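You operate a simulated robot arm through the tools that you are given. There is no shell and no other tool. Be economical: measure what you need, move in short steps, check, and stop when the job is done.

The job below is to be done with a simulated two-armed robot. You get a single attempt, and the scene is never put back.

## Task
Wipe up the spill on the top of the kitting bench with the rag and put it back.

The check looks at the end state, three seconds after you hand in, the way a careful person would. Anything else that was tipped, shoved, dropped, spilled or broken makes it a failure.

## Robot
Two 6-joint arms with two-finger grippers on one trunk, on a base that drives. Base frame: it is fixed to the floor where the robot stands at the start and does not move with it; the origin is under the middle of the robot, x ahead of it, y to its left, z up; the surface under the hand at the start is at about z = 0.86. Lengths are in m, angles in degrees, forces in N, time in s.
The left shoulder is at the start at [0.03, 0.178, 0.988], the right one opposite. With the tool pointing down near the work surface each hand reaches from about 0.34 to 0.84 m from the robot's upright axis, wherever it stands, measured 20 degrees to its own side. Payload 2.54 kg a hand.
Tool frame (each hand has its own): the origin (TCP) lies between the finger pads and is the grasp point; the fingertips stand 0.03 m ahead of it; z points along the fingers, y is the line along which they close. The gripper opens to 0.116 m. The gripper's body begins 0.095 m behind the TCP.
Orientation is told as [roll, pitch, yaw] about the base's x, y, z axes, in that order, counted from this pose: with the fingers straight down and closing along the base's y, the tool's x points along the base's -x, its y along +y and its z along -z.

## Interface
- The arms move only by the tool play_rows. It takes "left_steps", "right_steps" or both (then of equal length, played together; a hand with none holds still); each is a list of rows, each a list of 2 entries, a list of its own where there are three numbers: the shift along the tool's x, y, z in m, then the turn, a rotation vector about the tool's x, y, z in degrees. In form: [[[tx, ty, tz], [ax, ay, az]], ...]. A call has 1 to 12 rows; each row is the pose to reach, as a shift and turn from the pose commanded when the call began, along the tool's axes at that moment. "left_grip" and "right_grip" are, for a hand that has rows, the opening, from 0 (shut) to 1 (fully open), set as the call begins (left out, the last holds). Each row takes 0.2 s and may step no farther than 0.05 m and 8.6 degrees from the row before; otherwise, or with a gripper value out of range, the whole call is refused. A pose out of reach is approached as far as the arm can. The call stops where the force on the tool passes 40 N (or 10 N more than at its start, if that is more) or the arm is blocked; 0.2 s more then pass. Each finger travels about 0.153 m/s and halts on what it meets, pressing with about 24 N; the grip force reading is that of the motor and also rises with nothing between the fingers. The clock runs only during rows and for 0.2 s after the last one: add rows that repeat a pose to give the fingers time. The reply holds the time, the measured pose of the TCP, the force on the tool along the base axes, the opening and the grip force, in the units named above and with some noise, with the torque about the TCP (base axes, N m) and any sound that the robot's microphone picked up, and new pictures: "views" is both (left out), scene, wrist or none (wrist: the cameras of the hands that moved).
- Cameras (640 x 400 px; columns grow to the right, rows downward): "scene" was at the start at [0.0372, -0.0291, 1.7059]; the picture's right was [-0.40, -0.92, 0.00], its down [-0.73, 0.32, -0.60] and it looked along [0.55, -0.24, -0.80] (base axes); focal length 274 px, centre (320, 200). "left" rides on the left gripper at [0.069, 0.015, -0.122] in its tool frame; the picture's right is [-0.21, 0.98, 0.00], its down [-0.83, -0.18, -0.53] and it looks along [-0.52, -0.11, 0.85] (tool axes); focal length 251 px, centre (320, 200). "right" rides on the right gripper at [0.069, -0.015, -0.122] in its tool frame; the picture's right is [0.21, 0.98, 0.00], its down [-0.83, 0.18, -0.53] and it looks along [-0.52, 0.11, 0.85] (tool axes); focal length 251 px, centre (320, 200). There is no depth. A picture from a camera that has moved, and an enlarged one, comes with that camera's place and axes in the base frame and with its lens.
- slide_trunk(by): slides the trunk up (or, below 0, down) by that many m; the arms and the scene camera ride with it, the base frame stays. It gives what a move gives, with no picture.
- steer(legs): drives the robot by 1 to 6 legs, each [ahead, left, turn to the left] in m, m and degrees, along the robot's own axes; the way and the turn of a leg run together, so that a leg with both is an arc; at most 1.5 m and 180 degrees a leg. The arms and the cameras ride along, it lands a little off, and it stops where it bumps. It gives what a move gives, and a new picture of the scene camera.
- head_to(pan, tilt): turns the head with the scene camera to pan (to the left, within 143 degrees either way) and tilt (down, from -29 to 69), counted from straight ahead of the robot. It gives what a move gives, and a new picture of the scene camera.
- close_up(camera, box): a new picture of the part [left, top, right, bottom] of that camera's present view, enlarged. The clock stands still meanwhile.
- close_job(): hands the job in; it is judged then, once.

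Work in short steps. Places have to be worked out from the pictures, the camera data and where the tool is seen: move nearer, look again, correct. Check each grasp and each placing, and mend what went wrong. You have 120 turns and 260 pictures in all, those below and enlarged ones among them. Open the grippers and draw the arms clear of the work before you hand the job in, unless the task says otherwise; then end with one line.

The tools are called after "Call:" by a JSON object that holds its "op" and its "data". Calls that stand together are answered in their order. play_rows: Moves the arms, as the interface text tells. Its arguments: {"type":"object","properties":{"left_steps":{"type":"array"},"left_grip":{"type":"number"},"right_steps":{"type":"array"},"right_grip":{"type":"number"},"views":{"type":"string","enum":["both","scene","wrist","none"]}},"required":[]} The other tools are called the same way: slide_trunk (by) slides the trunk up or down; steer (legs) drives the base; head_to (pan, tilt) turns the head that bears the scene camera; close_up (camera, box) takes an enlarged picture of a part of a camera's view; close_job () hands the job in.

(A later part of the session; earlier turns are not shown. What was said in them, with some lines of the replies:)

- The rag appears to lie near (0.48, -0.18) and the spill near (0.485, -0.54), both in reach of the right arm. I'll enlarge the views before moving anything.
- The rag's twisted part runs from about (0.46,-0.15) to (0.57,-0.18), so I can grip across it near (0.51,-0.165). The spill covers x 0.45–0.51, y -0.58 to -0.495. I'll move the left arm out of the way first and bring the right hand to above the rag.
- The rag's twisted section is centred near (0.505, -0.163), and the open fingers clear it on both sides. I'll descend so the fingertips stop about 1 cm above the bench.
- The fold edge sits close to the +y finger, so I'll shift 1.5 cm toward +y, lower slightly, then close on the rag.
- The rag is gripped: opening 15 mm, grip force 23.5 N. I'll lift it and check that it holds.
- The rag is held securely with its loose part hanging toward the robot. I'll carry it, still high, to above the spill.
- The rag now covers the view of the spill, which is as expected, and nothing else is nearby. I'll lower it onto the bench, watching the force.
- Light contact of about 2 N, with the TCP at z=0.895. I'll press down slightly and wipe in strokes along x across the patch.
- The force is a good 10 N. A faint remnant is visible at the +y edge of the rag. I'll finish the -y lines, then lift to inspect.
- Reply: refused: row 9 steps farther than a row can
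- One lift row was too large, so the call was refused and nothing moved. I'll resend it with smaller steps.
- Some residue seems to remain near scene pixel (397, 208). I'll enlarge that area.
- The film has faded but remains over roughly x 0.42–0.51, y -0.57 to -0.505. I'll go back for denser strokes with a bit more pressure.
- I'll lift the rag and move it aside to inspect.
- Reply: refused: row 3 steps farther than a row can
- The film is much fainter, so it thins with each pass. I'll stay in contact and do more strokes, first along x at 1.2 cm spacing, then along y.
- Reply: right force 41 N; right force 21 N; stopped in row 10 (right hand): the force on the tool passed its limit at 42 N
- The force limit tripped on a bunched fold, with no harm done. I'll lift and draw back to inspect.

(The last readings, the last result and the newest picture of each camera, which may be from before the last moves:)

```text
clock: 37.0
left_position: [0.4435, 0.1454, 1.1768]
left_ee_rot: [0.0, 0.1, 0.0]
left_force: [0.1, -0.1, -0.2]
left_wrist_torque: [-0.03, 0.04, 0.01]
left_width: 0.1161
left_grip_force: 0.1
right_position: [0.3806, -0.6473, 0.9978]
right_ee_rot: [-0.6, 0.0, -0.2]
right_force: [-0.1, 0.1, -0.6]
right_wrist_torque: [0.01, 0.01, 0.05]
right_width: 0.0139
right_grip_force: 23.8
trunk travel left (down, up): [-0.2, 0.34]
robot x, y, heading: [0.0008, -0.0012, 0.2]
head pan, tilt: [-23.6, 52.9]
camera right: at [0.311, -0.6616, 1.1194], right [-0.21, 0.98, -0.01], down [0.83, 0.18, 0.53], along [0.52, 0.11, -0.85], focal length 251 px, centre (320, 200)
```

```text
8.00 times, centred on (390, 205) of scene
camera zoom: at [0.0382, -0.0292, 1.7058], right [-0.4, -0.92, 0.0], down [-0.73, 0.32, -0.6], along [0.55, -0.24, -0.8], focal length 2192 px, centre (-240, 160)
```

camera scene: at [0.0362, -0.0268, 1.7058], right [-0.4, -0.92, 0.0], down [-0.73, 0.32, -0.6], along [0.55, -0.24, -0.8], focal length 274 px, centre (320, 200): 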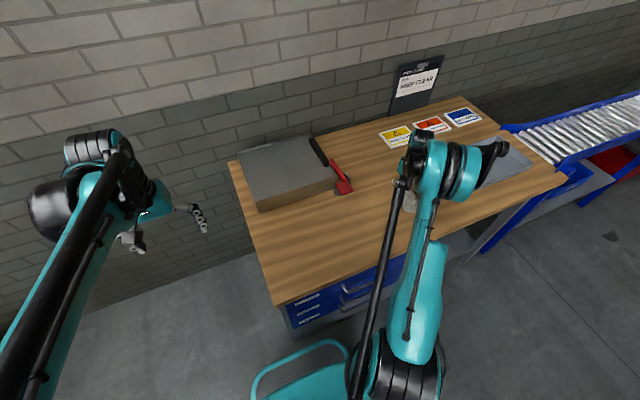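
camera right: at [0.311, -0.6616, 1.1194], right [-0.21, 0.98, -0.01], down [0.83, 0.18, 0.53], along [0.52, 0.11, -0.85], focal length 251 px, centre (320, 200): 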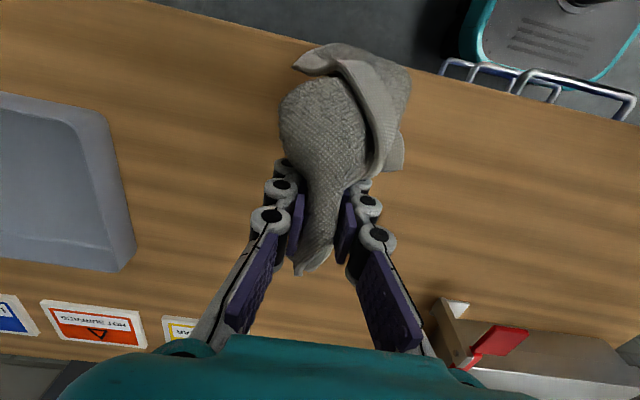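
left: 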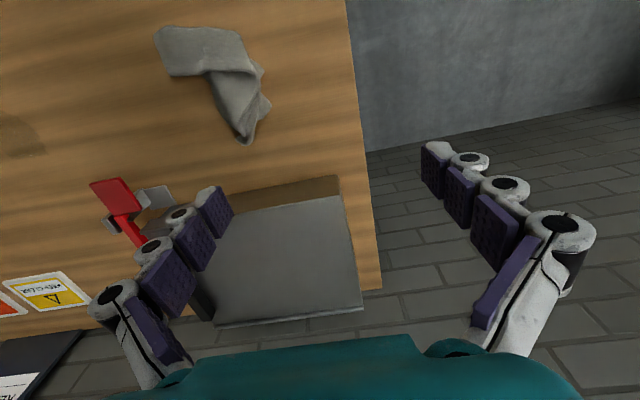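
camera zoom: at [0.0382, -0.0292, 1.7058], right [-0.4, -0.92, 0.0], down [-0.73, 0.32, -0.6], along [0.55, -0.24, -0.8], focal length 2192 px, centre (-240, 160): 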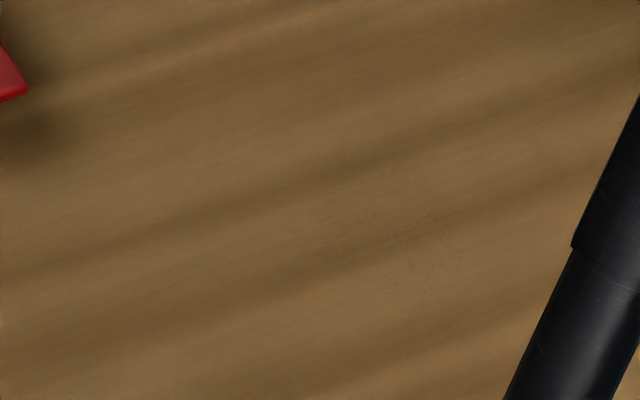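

Only hairline traces remain, around x 0.43–0.49 and y -0.57 to -0.51. I'll do one more round over that area.

Call:
{"op": "play_rows", "data": {"right_steps": [[[-0.04, 0.02, 0], [0, 0, 0]], [[-0.08, 0.04, 0], [0, 0, 0]], [[-0.12, 0.055, 0.02], [0, 0, 0]], [[-0.13, 0.06, 0.06], [0, 0, 0]], [[-0.13, 0.06, 0.09], [0, 0, 0]], [[-0.13, 0.06, 0.105], [0, 0, 0]], [[-0.13, 0.06, 0.108], [0, 0, 0]]], "views": "none"}}

Call:
{"op": "play_rows", "data": {"right_steps": [[[0, 0.04, 0], [0, 0, 0]], [[0, 0.08, 0], [0, 0, 0]], [[0.012, 0.1, 0], [0, 0, 0]], [[0.012, 0.06, 0], [0, 0, 0]], [[0.012, 0.02, 0], [0, 0, 0]], [[0.024, 0.0, 0], [0, 0, 0]], [[0.024, 0.04, 0], [0, 0, 0]], [[0.024, 0.08, 0], [0, 0, 0]], [[0.036, 0.1, 0], [0, 0, 0]], [[0.036, 0.06, 0], [0, 0, 0]], [[0.036, 0.02, 0], [0, 0, 0]], [[0.048, 0, 0], [0, 0, 0]]], "views": "none"}}

Call:
{"op": "play_rows", "data": {"right_steps": [[[0, 0.04, 0], [0, 0, 0]], [[0, 0.08, 0], [0, 0, 0]], [[0.012, 0.1, 0], [0, 0, 0]], [[0.012, 0.06, 0], [0, 0, 0]], [[0.012, 0.02, 0], [0, 0, 0]], [[0.024, 0.0, 0], [0, 0, 0]], [[0.024, 0.04, 0], [0, 0, 0]], [[0.024, 0.08, 0], [0, 0, 0]], [[0.036, 0.1, 0], [0, 0, 0]], [[0.036, 0.06, 0], [0, 0, 0]], [[0.036, 0.02, 0], [0, 0, 0]], [[0.048, 0, 0], [0, 0, 0]]], "views": "none"}}

Call:
{"op": "play_rows", "data": {"right_steps": [[[-0.04, 0.02, 0], [0, 0, 0]], [[-0.08, 0.02, 0], [0, 0, 0]], [[-0.04, 0.032, 0], [0, 0, 0]], [[0, 0.032, 0], [0, 0, 0]], [[-0.04, 0.044, 0], [0, 0, 0]], [[-0.08, 0.044, 0], [0, 0, 0]], [[-0.04, 0.056, 0], [0, 0, 0]], [[0, 0.056, 0], [0, 0, 0]], [[-0.04, 0.068, 0], [0, 0, 0]], [[-0.08, 0.068, 0], [0, 0, 0]], [[-0.04, 0.08, 0], [0, 0, 0]], [[0, 0.08, 0], [0, 0, 0]]], "views": "none"}}

Call:
{"op": "play_rows", "data": {"right_steps": [[[0, 0, -0.04], [0, 0, 0]], [[0, 0, -0.08], [0, 0, 0]], [[0, -0.04, -0.11], [0, 0, 0]], [[0, -0.08, -0.11], [0, 0, 0]], [[0, -0.12, -0.11], [0, 0, 0]], [[0.02, -0.16, -0.11], [0, 0, 0]], [[0.02, -0.16, -0.11], [0, 0, 0]]], "views": "both"}}

Call:
{"op": "close_up", "data": {"camera": "scene", "box": [350, 180, 430, 230]}}

```text
clock: 38.5
left_position: [0.4407, 0.1468, 1.1775]
left_ee_rot: [0.0, 0.0, 0.0]
left_force: [0.4, -0.4, -1.2]
left_wrist_torque: [-0.02, -0.01, 0.01]
left_width: 0.116
left_grip_force: 0.0
right_position: [0.5102, -0.5881, 0.892]
right_ee_rot: [-0.6, -0.1, -0.1]
right_force: [2.8, -2.7, 8.3]
right_wrist_torque: [-0.08, 0.01, 0.02]
right_width: 0.0143
right_grip_force: 24.4
trunk travel left (down, up): [-0.2, 0.34]
robot x, y, heading: [0.0008, 0.0005, -0.0]
head pan, tilt: [-23.6, 52.9]
```

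```text
clock: 41.1
left_position: [0.4415, 0.1466, 1.1769]
left_ee_rot: [0.1, 0.1, 0.0]
left_force: [0.1, 0.0, -0.4]
left_wrist_torque: [0.02, -0.02, -0.06]
left_width: 0.1161
left_grip_force: 0.1
right_position: [0.4613, -0.5876, 0.8918]
right_ee_rot: [-0.3, -0.2, -0.1]
right_force: [1.7, 1.0, 3.9]
right_wrist_torque: [0.03, -0.04, 0.01]
right_width: 0.0144
right_grip_force: 24.1
trunk travel left (down, up): [-0.2, 0.34]
robot x, y, heading: [0.0015, 0.0024, 0.2]
head pan, tilt: [-23.6, 52.9]
```

```text
clock: 43.8
left_position: [0.4405, 0.1459, 1.1775]
left_ee_rot: [-0.1, 0.0, 0.0]
left_force: [0.8, -0.8, 0.4]
left_wrist_torque: [0.0, 0.02, 0.02]
left_width: 0.1157
left_grip_force: 0.0
right_position: [0.412, -0.5877, 0.8916]
right_ee_rot: [-0.5, -0.1, -0.2]
right_force: [0.8, 1.0, 4.1]
right_wrist_torque: [0.02, -0.01, -0.01]
right_width: 0.014
right_grip_force: 23.9
trunk travel left (down, up): [-0.2, 0.34]
robot x, y, heading: [-0.0042, 0.0006, 0.1]
head pan, tilt: [-23.6, 52.9]
```

```text
clock: 46.4
left_position: [0.4407, 0.1479, 1.1779]
left_ee_rot: [0.0, 0.1, -0.1]
left_force: [-1.6, -0.3, -0.2]
left_wrist_torque: [-0.01, -0.01, -0.02]
left_width: 0.116
left_grip_force: 0.0
right_position: [0.415, -0.5051, 0.8899]
right_ee_rot: [-0.6, -0.2, -0.2]
right_force: [6.9, 0.3, 19.2]
right_wrist_torque: [-0.05, -0.08, 0.06]
right_width: 0.0141
right_grip_force: 24.0
trunk travel left (down, up): [-0.2, 0.34]
robot x, y, heading: [-0.0024, -0.0007, -0.3]
head pan, tilt: [-23.6, 52.9]
```

```text
clock: 48.0
left_position: [0.4428, 0.1484, 1.1779]
left_ee_rot: [0.0, 0.1, 0.0]
left_force: [0.1, 0.9, 0.6]
left_wrist_torque: [0.0, 0.03, -0.04]
left_width: 0.1161
left_grip_force: 0.1
right_position: [0.3943, -0.6664, 1.0022]
right_ee_rot: [-0.5, 0.0, -0.2]
right_force: [0.1, 0.0, -0.4]
right_wrist_torque: [0.01, 0.06, 0.04]
right_width: 0.0144
right_grip_force: 24.3
trunk travel left (down, up): [-0.2, 0.34]
robot x, y, heading: [0.0014, 0.0011, -0.1]
head pan, tilt: [-23.6, 52.9]
camera scene: at [0.038, -0.0283, 1.7059], right [-0.4, -0.92, 0.0], down [-0.73, 0.32, -0.6], along [0.55, -0.24, -0.8], focal length 274 px, centre (320, 200)
camera right: at [0.326, -0.6816, 1.1236], right [-0.21, 0.98, -0.01], down [0.83, 0.18, 0.53], along [0.52, 0.11, -0.85], focal length 251 px, centre (320, 200)
```

scene: 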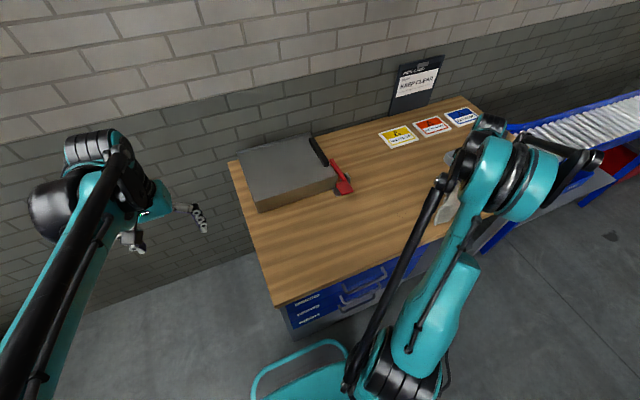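
right: 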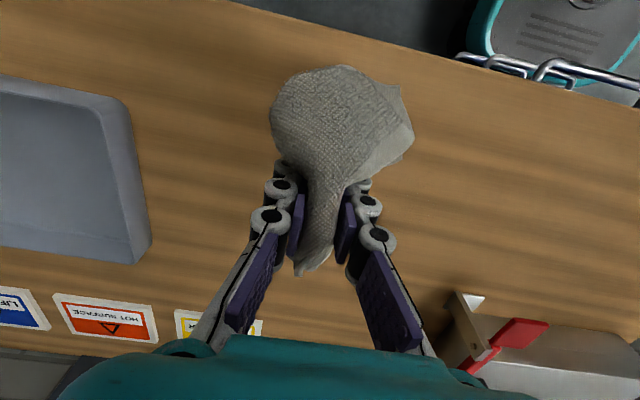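

```text
8.00 times, centred on (390, 205) of scene
camera zoom: at [0.038, -0.0283, 1.7059], right [-0.4, -0.92, 0.0], down [-0.73, 0.32, -0.6], along [0.55, -0.24, -0.8], focal length 2192 px, centre (-240, 160)
```

zoom: 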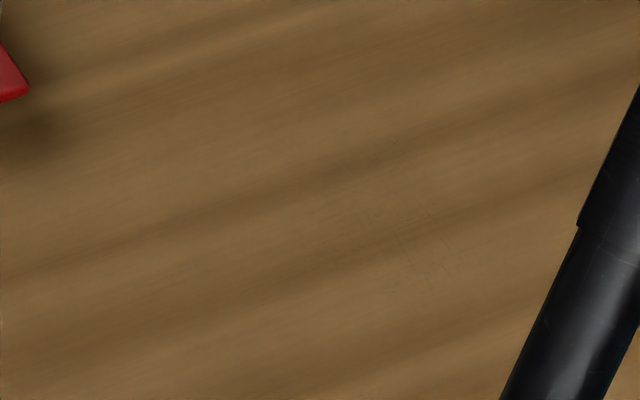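

It is almost invisible now, with a hairline trace near (0.44,-0.545). I'll do one last short round centred there.

Call:
{"op": "play_rows", "data": {"right_steps": [[[-0.03, 0.03, 0], [0, 0, 0]], [[-0.06, 0.06, 0], [0, 0, 0]], [[-0.08, 0.09, 0.02], [0, 0, 0]], [[-0.09, 0.09, 0.06], [0, 0, 0]], [[-0.09, 0.09, 0.09], [0, 0, 0]], [[-0.09, 0.09, 0.108], [0, 0, 0]], [[-0.09, 0.09, 0.112], [0, 0, 0]]], "views": "none"}}

Call:
{"op": "play_rows", "data": {"right_steps": [[[0.01, 0.035, 0], [0, 0, 0]], [[0.01, 0.07, 0], [0, 0, 0]], [[0.02, 0.035, 0], [0, 0, 0]], [[0.02, 0, 0], [0, 0, 0]], [[0.03, 0.035, 0], [0, 0, 0]], [[0.03, 0.07, 0], [0, 0, 0]], [[0.04, 0.035, 0], [0, 0, 0]], [[0.04, 0, 0], [0, 0, 0]], [[0.05, 0.035, 0], [0, 0, 0]], [[0.05, 0.07, 0], [0, 0, 0]], [[0.06, 0.035, 0], [0, 0, 0]], [[0.06, 0, 0], [0, 0, 0]]], "views": "none"}}

Call:
{"op": "play_rows", "data": {"right_steps": [[[0.01, 0.035, 0], [0, 0, 0]], [[0.01, 0.07, 0], [0, 0, 0]], [[0.0, 0.035, 0], [0, 0, 0]], [[0.0, 0, 0], [0, 0, 0]], [[-0.01, 0.035, 0], [0, 0, 0]], [[-0.01, 0.07, 0], [0, 0, 0]], [[-0.02, 0.035, 0], [0, 0, 0]], [[-0.02, 0, 0], [0, 0, 0]], [[-0.03, 0.035, 0], [0, 0, 0]], [[-0.03, 0.07, 0], [0, 0, 0]], [[-0.04, 0.035, 0], [0, 0, 0]], [[-0.04, 0, 0], [0, 0, 0]]], "views": "none"}}

Call:
{"op": "play_rows", "data": {"right_steps": [[[0, 0, -0.04], [0, 0, 0]], [[0, 0, -0.08], [0, 0, 0]], [[0, 0, -0.12], [0, 0, 0]], [[0, 0, -0.15], [0, 0, 0]], [[0, 0.04, -0.15], [0, 0, 0]], [[0, 0.08, -0.15], [0, 0, 0]], [[0, 0.12, -0.15], [0, 0, 0]], [[0, 0.16, -0.15], [0, 0, 0]], [[0, 0.2, -0.15], [0, 0, 0]], [[0, 0.24, -0.15], [0, 0, 0]], [[0, 0.28, -0.15], [0, 0, 0]], [[0, 0.32, -0.15], [0, 0, 0]]], "views": "both"}}

Call:
{"op": "close_up", "data": {"camera": "scene", "box": [350, 170, 446, 230]}}

```text
clock: 49.5
left_position: [0.4398, 0.1479, 1.1773]
left_ee_rot: [-0.2, 0.0, 0.0]
left_force: [-0.2, -0.2, 1.1]
left_wrist_torque: [0.02, 0.04, 0.01]
left_width: 0.1161
left_grip_force: 0.0
right_position: [0.4858, -0.5777, 0.89]
right_ee_rot: [-0.5, -0.2, -0.3]
right_force: [7.9, -2.5, 29.1]
right_wrist_torque: [-0.22, 0.03, 0.07]
right_width: 0.0138
right_grip_force: 24.7
trunk travel left (down, up): [-0.2, 0.34]
robot x, y, heading: [-0.0005, -0.0007, 0.0]
head pan, tilt: [-23.6, 52.9]
```

```text
clock: 50.7
left_position: [0.4409, 0.1486, 1.1772]
left_ee_rot: [0.0, -0.1, 0.1]
left_force: [-0.3, -0.3, 0.2]
left_wrist_torque: [-0.01, 0.0, -0.01]
left_width: 0.116
left_grip_force: 0.1
right_position: [0.459, -0.563, 0.8916]
right_ee_rot: [-0.9, -0.2, -0.4]
right_force: [-0.5, -2.3, 18.1]
right_wrist_torque: [-0.11, 0.11, 0.01]
right_width: 0.0142
right_grip_force: 24.1
trunk travel left (down, up): [-0.2, 0.34]
robot x, y, heading: [0.0027, -0.0042, 0.1]
head pan, tilt: [-23.6, 52.9]
stopped in row 5 (right hand): the force on the tool passed its limit at 48 N (the readings are from after the stop); the commanded pose is now the measured one
```

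```text
clock: 52.7
left_position: [0.4388, 0.147, 1.1767]
left_ee_rot: [-0.1, -0.1, -0.1]
left_force: [0.4, 0.3, -0.1]
left_wrist_torque: [-0.02, 0.04, 0.04]
left_width: 0.1157
left_grip_force: 0.0
right_position: [0.4886, -0.5326, 0.89]
right_ee_rot: [-1.2, -0.1, -0.5]
right_force: [-6.9, 1.3, 24.0]
right_wrist_torque: [-0.05, 0.33, -0.03]
right_width: 0.0143
right_grip_force: 24.0
trunk travel left (down, up): [-0.2, 0.34]
robot x, y, heading: [-0.0002, -0.0016, -0.2]
head pan, tilt: [-23.6, 52.9]
stopped in row 10 (right hand): the force on the tool passed its limit at 40 N (the readings are from after the stop); the commanded pose is now the measured one
```

```text
clock: 55.3
left_position: [0.4415, 0.1476, 1.1781]
left_ee_rot: [0.0, -0.1, 0.0]
left_force: [0.0, 0.1, -0.2]
left_wrist_torque: [-0.02, 0.04, -0.01]
left_width: 0.1159
left_grip_force: 0.1
right_position: [0.4917, -0.2074, 1.0333]
right_ee_rot: [-1.2, -0.1, -0.5]
right_force: [0.4, 1.0, -0.2]
right_wrist_torque: [-0.02, 0.02, 0.03]
right_width: 0.014
right_grip_force: 23.6
trunk travel left (down, up): [-0.2, 0.34]
robot x, y, heading: [0.0013, -0.0012, 0.1]
head pan, tilt: [-23.6, 52.9]
camera scene: at [0.0372, -0.0282, 1.7059], right [-0.4, -0.92, 0.0], down [-0.73, 0.32, -0.6], along [0.55, -0.24, -0.8], focal length 274 px, centre (320, 200)
camera right: at [0.4222, -0.2207, 1.1535], right [-0.21, 0.98, -0.02], down [0.83, 0.19, 0.53], along [0.52, 0.09, -0.85], focal length 251 px, centre (320, 200)
```

scene: 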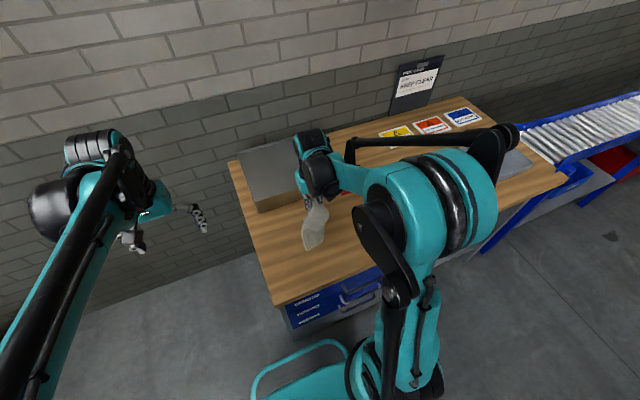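
right: 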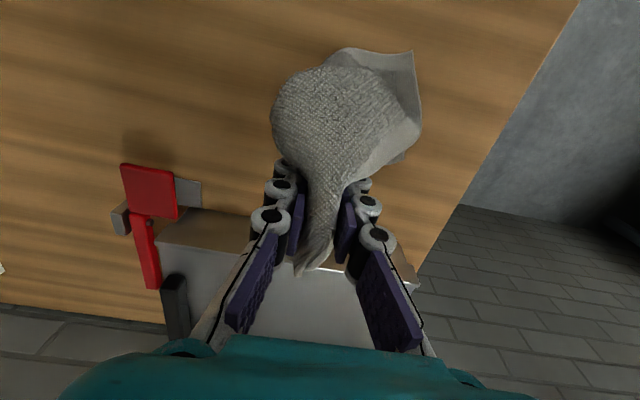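

```text
6.67 times, centred on (398, 200) of scene
camera zoom: at [0.0372, -0.0282, 1.7059], right [-0.4, -0.92, 0.0], down [-0.73, 0.32, -0.6], along [0.55, -0.24, -0.8], focal length 1826 px, centre (-200, 200)
```

zoom: 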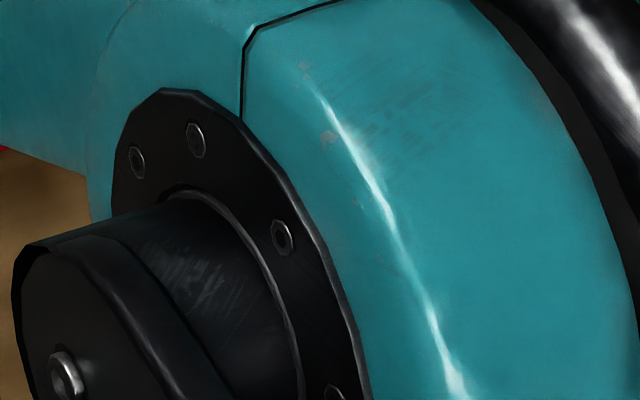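

The arm now blocks the spill area, so I'll check it after the rag is down. I'll lower the rag onto its original spot, with the TCP at about (0.505,-0.152).

Call:
{"op": "play_rows", "data": {"right_steps": [[[-0.01, 0.03, 0.02], [0, 0, 0]], [[-0.013, 0.052, 0.04], [0, 0, 0]], [[-0.013, 0.052, 0.08], [0, 0, 0]], [[-0.013, 0.052, 0.11], [0, 0, 0]], [[-0.013, 0.052, 0.13], [0, 0, 0]], [[-0.013, 0.052, 0.138], [0, 0, 0]], [[-0.013, 0.052, 0.138], [0, 0, 0]]], "views": "wrist"}}

```text
clock: 56.9
left_position: [0.4407, 0.146, 1.1769]
left_ee_rot: [-0.1, 0.0, 0.0]
left_force: [-0.5, 0.0, 0.2]
left_wrist_torque: [0.0, 0.03, 0.0]
left_width: 0.1158
left_grip_force: 0.0
right_position: [0.5044, -0.1601, 0.8934]
right_ee_rot: [-1.0, -0.2, -0.4]
right_force: [0.1, 0.5, 2.9]
right_wrist_torque: [0.06, 0.02, 0.01]
right_width: 0.014
right_grip_force: 23.9
trunk travel left (down, up): [-0.2, 0.34]
robot x, y, heading: [-0.0038, 0.001, -0.1]
head pan, tilt: [-23.6, 52.9]
camera right: at [0.4355, -0.1723, 1.0144], right [-0.21, 0.98, -0.02], down [0.83, 0.19, 0.53], along [0.52, 0.09, -0.85], focal length 251 px, centre (320, 200)
```

right: 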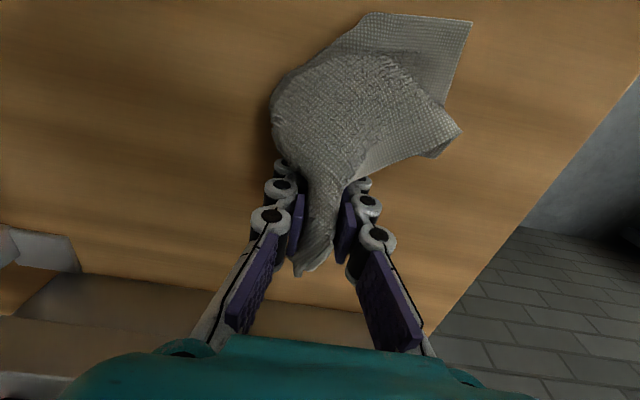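

The rag's centre is about 3 cm too far to +y compared with where it lay. I'll raise it slightly, shift it and set it down again, then open part-way.

Call:
{"op": "play_rows", "data": {"right_steps": [[[0, 0, -0.02], [0, 0, 0]], [[-0.006, -0.025, -0.02], [0, 0, 0]], [[-0.012, -0.028, -0.01], [0, 0, 0]], [[-0.012, -0.028, 0], [0, 0, 0]], [[-0.012, -0.028, 0], [0, 0, 0]]], "views": "none"}}

Call:
{"op": "play_rows", "data": {"right_steps": [[[0, 0, 0], [0, 0, 0]], [[0, 0, 0], [0, 0, 0]], [[0, 0, 0], [0, 0, 0]], [[0, 0, 0], [0, 0, 0]]], "right_grip": 0.7, "views": "wrist"}}

```text
clock: 58.1
left_position: [0.4413, 0.1466, 1.1765]
left_ee_rot: [0.0, -0.1, 0.0]
left_force: [0.1, 0.2, -0.2]
left_wrist_torque: [-0.04, 0.05, 0.03]
left_width: 0.1158
left_grip_force: 0.1
right_position: [0.5189, -0.1892, 0.8955]
right_ee_rot: [-1.1, -0.3, -0.4]
right_force: [0.3, 0.4, 0.7]
right_wrist_torque: [0.02, 0.02, 0.01]
right_width: 0.0141
right_grip_force: 24.5
trunk travel left (down, up): [-0.2, 0.34]
robot x, y, heading: [-0.0019, -0.0014, 0.2]
head pan, tilt: [-23.6, 52.9]
```

```text
clock: 59.1
left_position: [0.4414, 0.1466, 1.177]
left_ee_rot: [0.0, 0.0, 0.0]
left_force: [-0.8, 0.3, 0.9]
left_wrist_torque: [-0.01, 0.05, 0.0]
left_width: 0.116
left_grip_force: 0.1
right_position: [0.5175, -0.1897, 0.8954]
right_ee_rot: [-1.1, -0.2, -0.4]
right_force: [0.5, 0.4, 0.3]
right_wrist_torque: [-0.02, 0.01, 0.01]
right_width: 0.0812
right_grip_force: 0.2
trunk travel left (down, up): [-0.2, 0.34]
robot x, y, heading: [-0.0033, -0.0027, -0.1]
head pan, tilt: [-23.6, 52.9]
camera right: at [0.4489, -0.2018, 1.0157], right [-0.21, 0.98, -0.02], down [0.83, 0.19, 0.53], along [0.52, 0.09, -0.85], focal length 251 px, centre (320, 200)
```

right: 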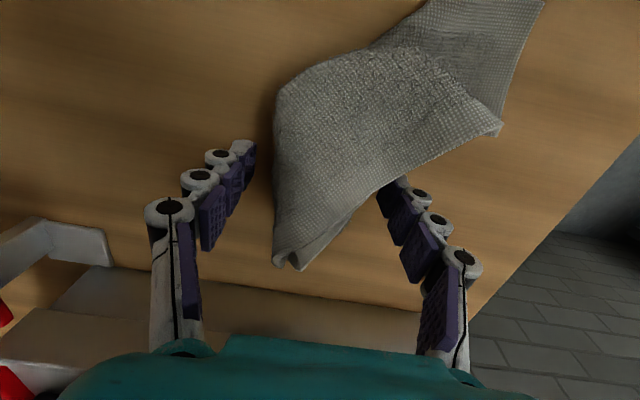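

Released. One fingertip sits just under the flap's edge, so I'll slide the hand 3 cm forward (+x), away from the cloth, before rising.

Call:
{"op": "play_rows", "data": {"right_steps": [[[-0.015, 0, 0], [0, 0, 0]], [[-0.035, 0, -0.002], [0, 0, 0]], [[-0.035, 0, -0.03], [0, 0, 0]], [[-0.035, 0, -0.06], [0, 0, 0]], [[-0.035, 0, -0.1], [0, 0, 0]], [[-0.035, 0, -0.14], [0, 0, 0]]], "views": "wrist"}}

Call:
{"op": "play_rows", "data": {"right_steps": [[[0.03, -0.03, -0.01], [0, 0, 0]], [[0.07, -0.05, -0.02], [0, 0, 0]], [[0.1, -0.08, -0.04], [0, 0, 0]], [[0.12, -0.12, -0.05], [0, 0, 0]], [[0.14, -0.16, -0.06], [0, 0, 0]], [[0.16, -0.2, -0.06], [0, 0, 0]], [[0.18, -0.24, -0.06], [0, 0, 0]], [[0.2, -0.28, -0.06], [0, 0, 0]], [[0.2, -0.28, -0.06], [0, 0, 0]]], "views": "both"}}

Call:
{"op": "close_up", "data": {"camera": "scene", "box": [240, 170, 400, 270]}}

Call:
{"op": "close_up", "data": {"camera": "right", "box": [200, 120, 360, 220]}}

```text
clock: 60.5
left_position: [0.4404, 0.1449, 1.1769]
left_ee_rot: [0.0, -0.1, 0.0]
left_force: [-0.6, 1.0, 0.7]
left_wrist_torque: [0.01, 0.0, -0.01]
left_width: 0.1163
left_grip_force: 0.1
right_position: [0.5511, -0.1869, 1.0356]
right_ee_rot: [-1.2, -0.1, -0.5]
right_force: [0.0, 0.4, 0.4]
right_wrist_torque: [-0.01, 0.01, 0.02]
right_width: 0.0813
right_grip_force: 0.0
trunk travel left (down, up): [-0.2, 0.34]
robot x, y, heading: [0.0002, 0.0011, -0.0]
head pan, tilt: [-23.6, 52.9]
camera right: at [0.4822, -0.1996, 1.1564], right [-0.21, 0.98, -0.02], down [0.83, 0.19, 0.53], along [0.53, 0.09, -0.85], focal length 251 px, centre (320, 200)
```

right: 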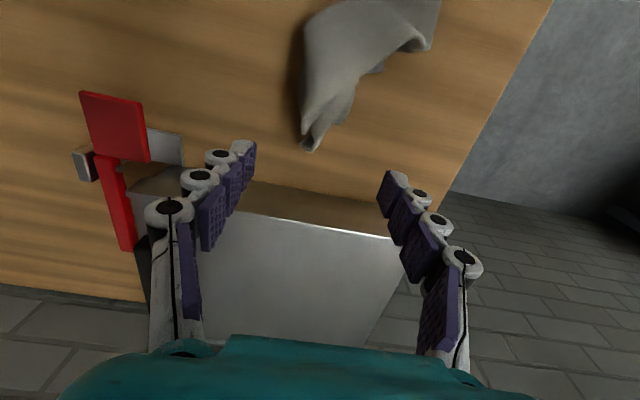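

```text
clock: 62.5
left_position: [0.4425, 0.1464, 1.1758]
left_ee_rot: [0.1, 0.1, 0.0]
left_force: [0.7, 0.6, 0.4]
left_wrist_torque: [0.0, 0.05, 0.03]
left_width: 0.116
left_grip_force: 0.1
right_position: [0.3496, -0.4602, 1.0973]
right_ee_rot: [-1.1, -0.2, -0.3]
right_force: [-0.3, 0.7, -0.3]
right_wrist_torque: [-0.01, -0.01, -0.02]
right_width: 0.0812
right_grip_force: 0.0
trunk travel left (down, up): [-0.2, 0.34]
robot x, y, heading: [0.0012, -0.0038, 0.1]
head pan, tilt: [-23.6, 52.9]
camera scene: at [0.0375, -0.0285, 1.7059], right [-0.4, -0.92, 0.0], down [-0.73, 0.32, -0.6], along [0.55, -0.24, -0.8], focal length 274 px, centre (320, 200)
camera right: at [0.2792, -0.4718, 1.2183], right [-0.21, 0.98, -0.02], down [0.83, 0.19, 0.53], along [0.52, 0.09, -0.85], focal length 251 px, centre (320, 200)
```

scene: 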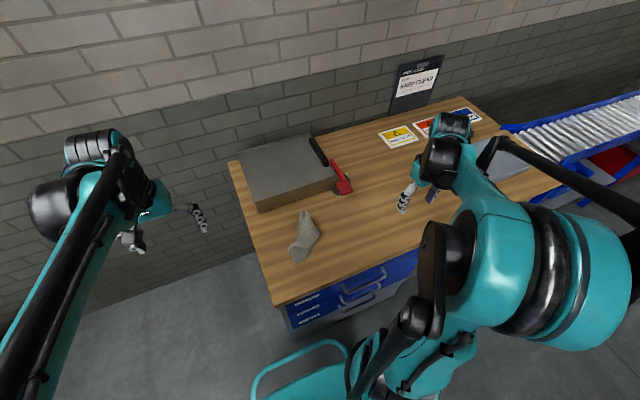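
right: 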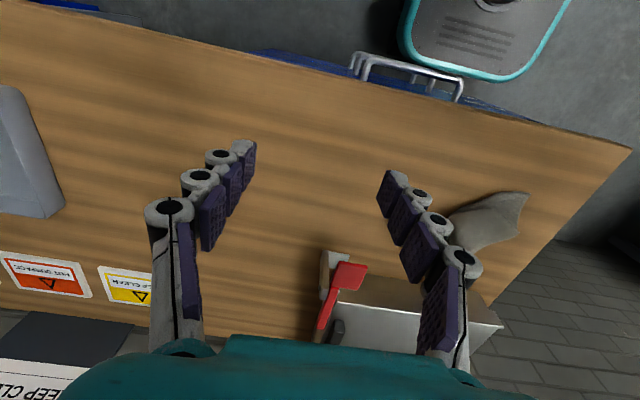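

```text
4.00 times, centred on (320, 220) of scene
camera zoom: at [0.0375, -0.0285, 1.7059], right [-0.4, -0.92, 0.0], down [-0.73, 0.32, -0.6], along [0.55, -0.24, -0.8], focal length 1096 px, centre (320, 120)
```

zoom: 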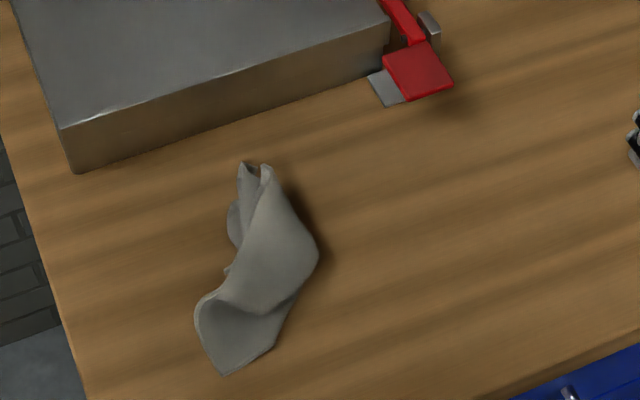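

```text
4.00 times, centred on (280, 170) of right
camera zoom: at [0.2792, -0.4718, 1.2183], right [-0.21, 0.98, -0.02], down [0.83, 0.19, 0.53], along [0.52, 0.09, -0.85], focal length 1006 px, centre (480, 320)
```

zoom: 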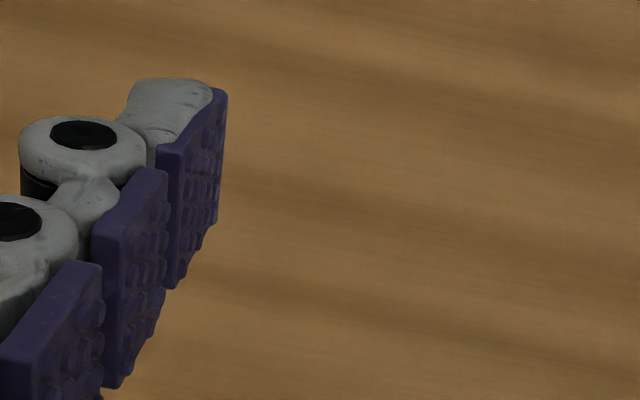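

The rag is back within about a centimetre of its original place, and the visible bench looks clean. I'll retract the right hand further, open it fully and take one clear last look at the spill area.

Call:
{"op": "play_rows", "data": {"right_steps": [[[0.02, 0.0, -0.03], [0, 0, 0]], [[0.03, -0.03, -0.06], [0, 0, 0]], [[0.03, -0.07, -0.08], [0, 0, 0]], [[0.03, -0.11, -0.08], [0, 0, 0]], [[0.03, -0.15, -0.08], [0, 0, 0]], [[0.03, -0.15, -0.08], [0, 0, 0]]], "right_grip": 1, "views": "both"}}

Call:
{"op": "close_up", "data": {"camera": "scene", "box": [350, 180, 430, 230]}}

Call:
{"op": "close_up", "data": {"camera": "right", "box": [240, 120, 400, 220]}}

```text
clock: 63.9
left_position: [0.441, 0.1463, 1.1774]
left_ee_rot: [0.0, -0.1, 0.1]
left_force: [0.2, 0.5, 0.4]
left_wrist_torque: [-0.01, -0.02, -0.02]
left_width: 0.1158
left_grip_force: 0.0
right_position: [0.316, -0.6111, 1.1817]
right_ee_rot: [-1.2, -0.2, -0.4]
right_force: [-0.4, 0.0, 0.6]
right_wrist_torque: [-0.03, 0.03, -0.02]
right_width: 0.1161
right_grip_force: 0.0
trunk travel left (down, up): [-0.2, 0.34]
robot x, y, heading: [-0.0012, 0.0002, 0.0]
head pan, tilt: [-23.6, 52.9]
camera scene: at [0.0368, -0.0279, 1.7059], right [-0.4, -0.92, 0.0], down [-0.73, 0.32, -0.6], along [0.55, -0.24, -0.8], focal length 274 px, centre (320, 200)
camera right: at [0.2469, -0.6227, 1.3021], right [-0.21, 0.98, -0.02], down [0.83, 0.19, 0.53], along [0.52, 0.09, -0.85], focal length 251 px, centre (320, 200)
```

scene: 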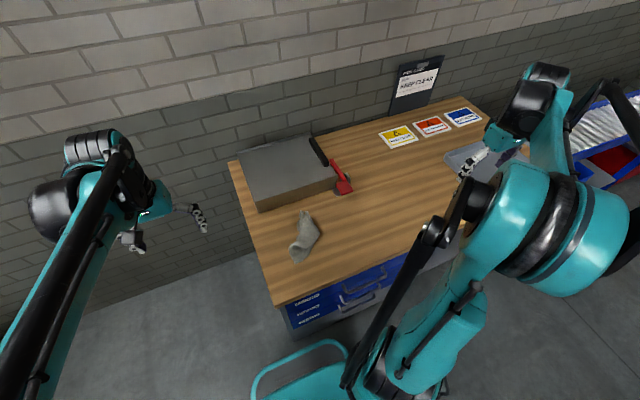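
right: 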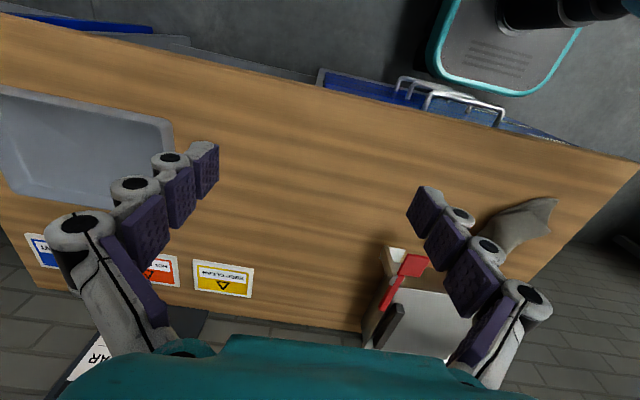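

```text
8.00 times, centred on (390, 205) of scene
camera zoom: at [0.0368, -0.0279, 1.7059], right [-0.4, -0.92, 0.0], down [-0.73, 0.32, -0.6], along [0.55, -0.24, -0.8], focal length 2192 px, centre (-240, 160)
```

zoom: 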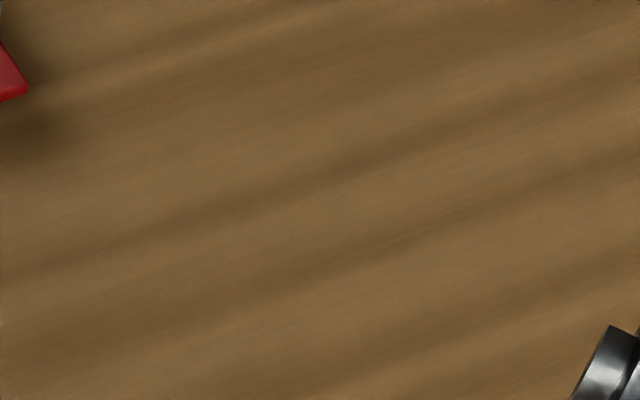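

```text
4.00 times, centred on (320, 170) of right
camera zoom: at [0.2469, -0.6227, 1.3021], right [-0.21, 0.98, -0.02], down [0.83, 0.19, 0.53], along [0.52, 0.09, -0.85], focal length 1006 px, centre (320, 320)
```

zoom: 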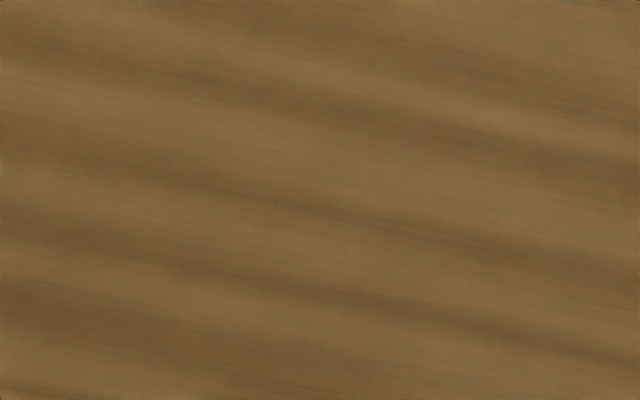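

The bench shows no trace of the spill from either camera. The rag is back in place, nothing else has moved, and both grippers are open and clear, so I'm handing in.

Call:
{"op": "close_job", "data": {}}

```text
The job is handed in.
```

The spill is wiped up, with no trace left in either camera's view, and the rag is back within about a centimetre of where it lay.
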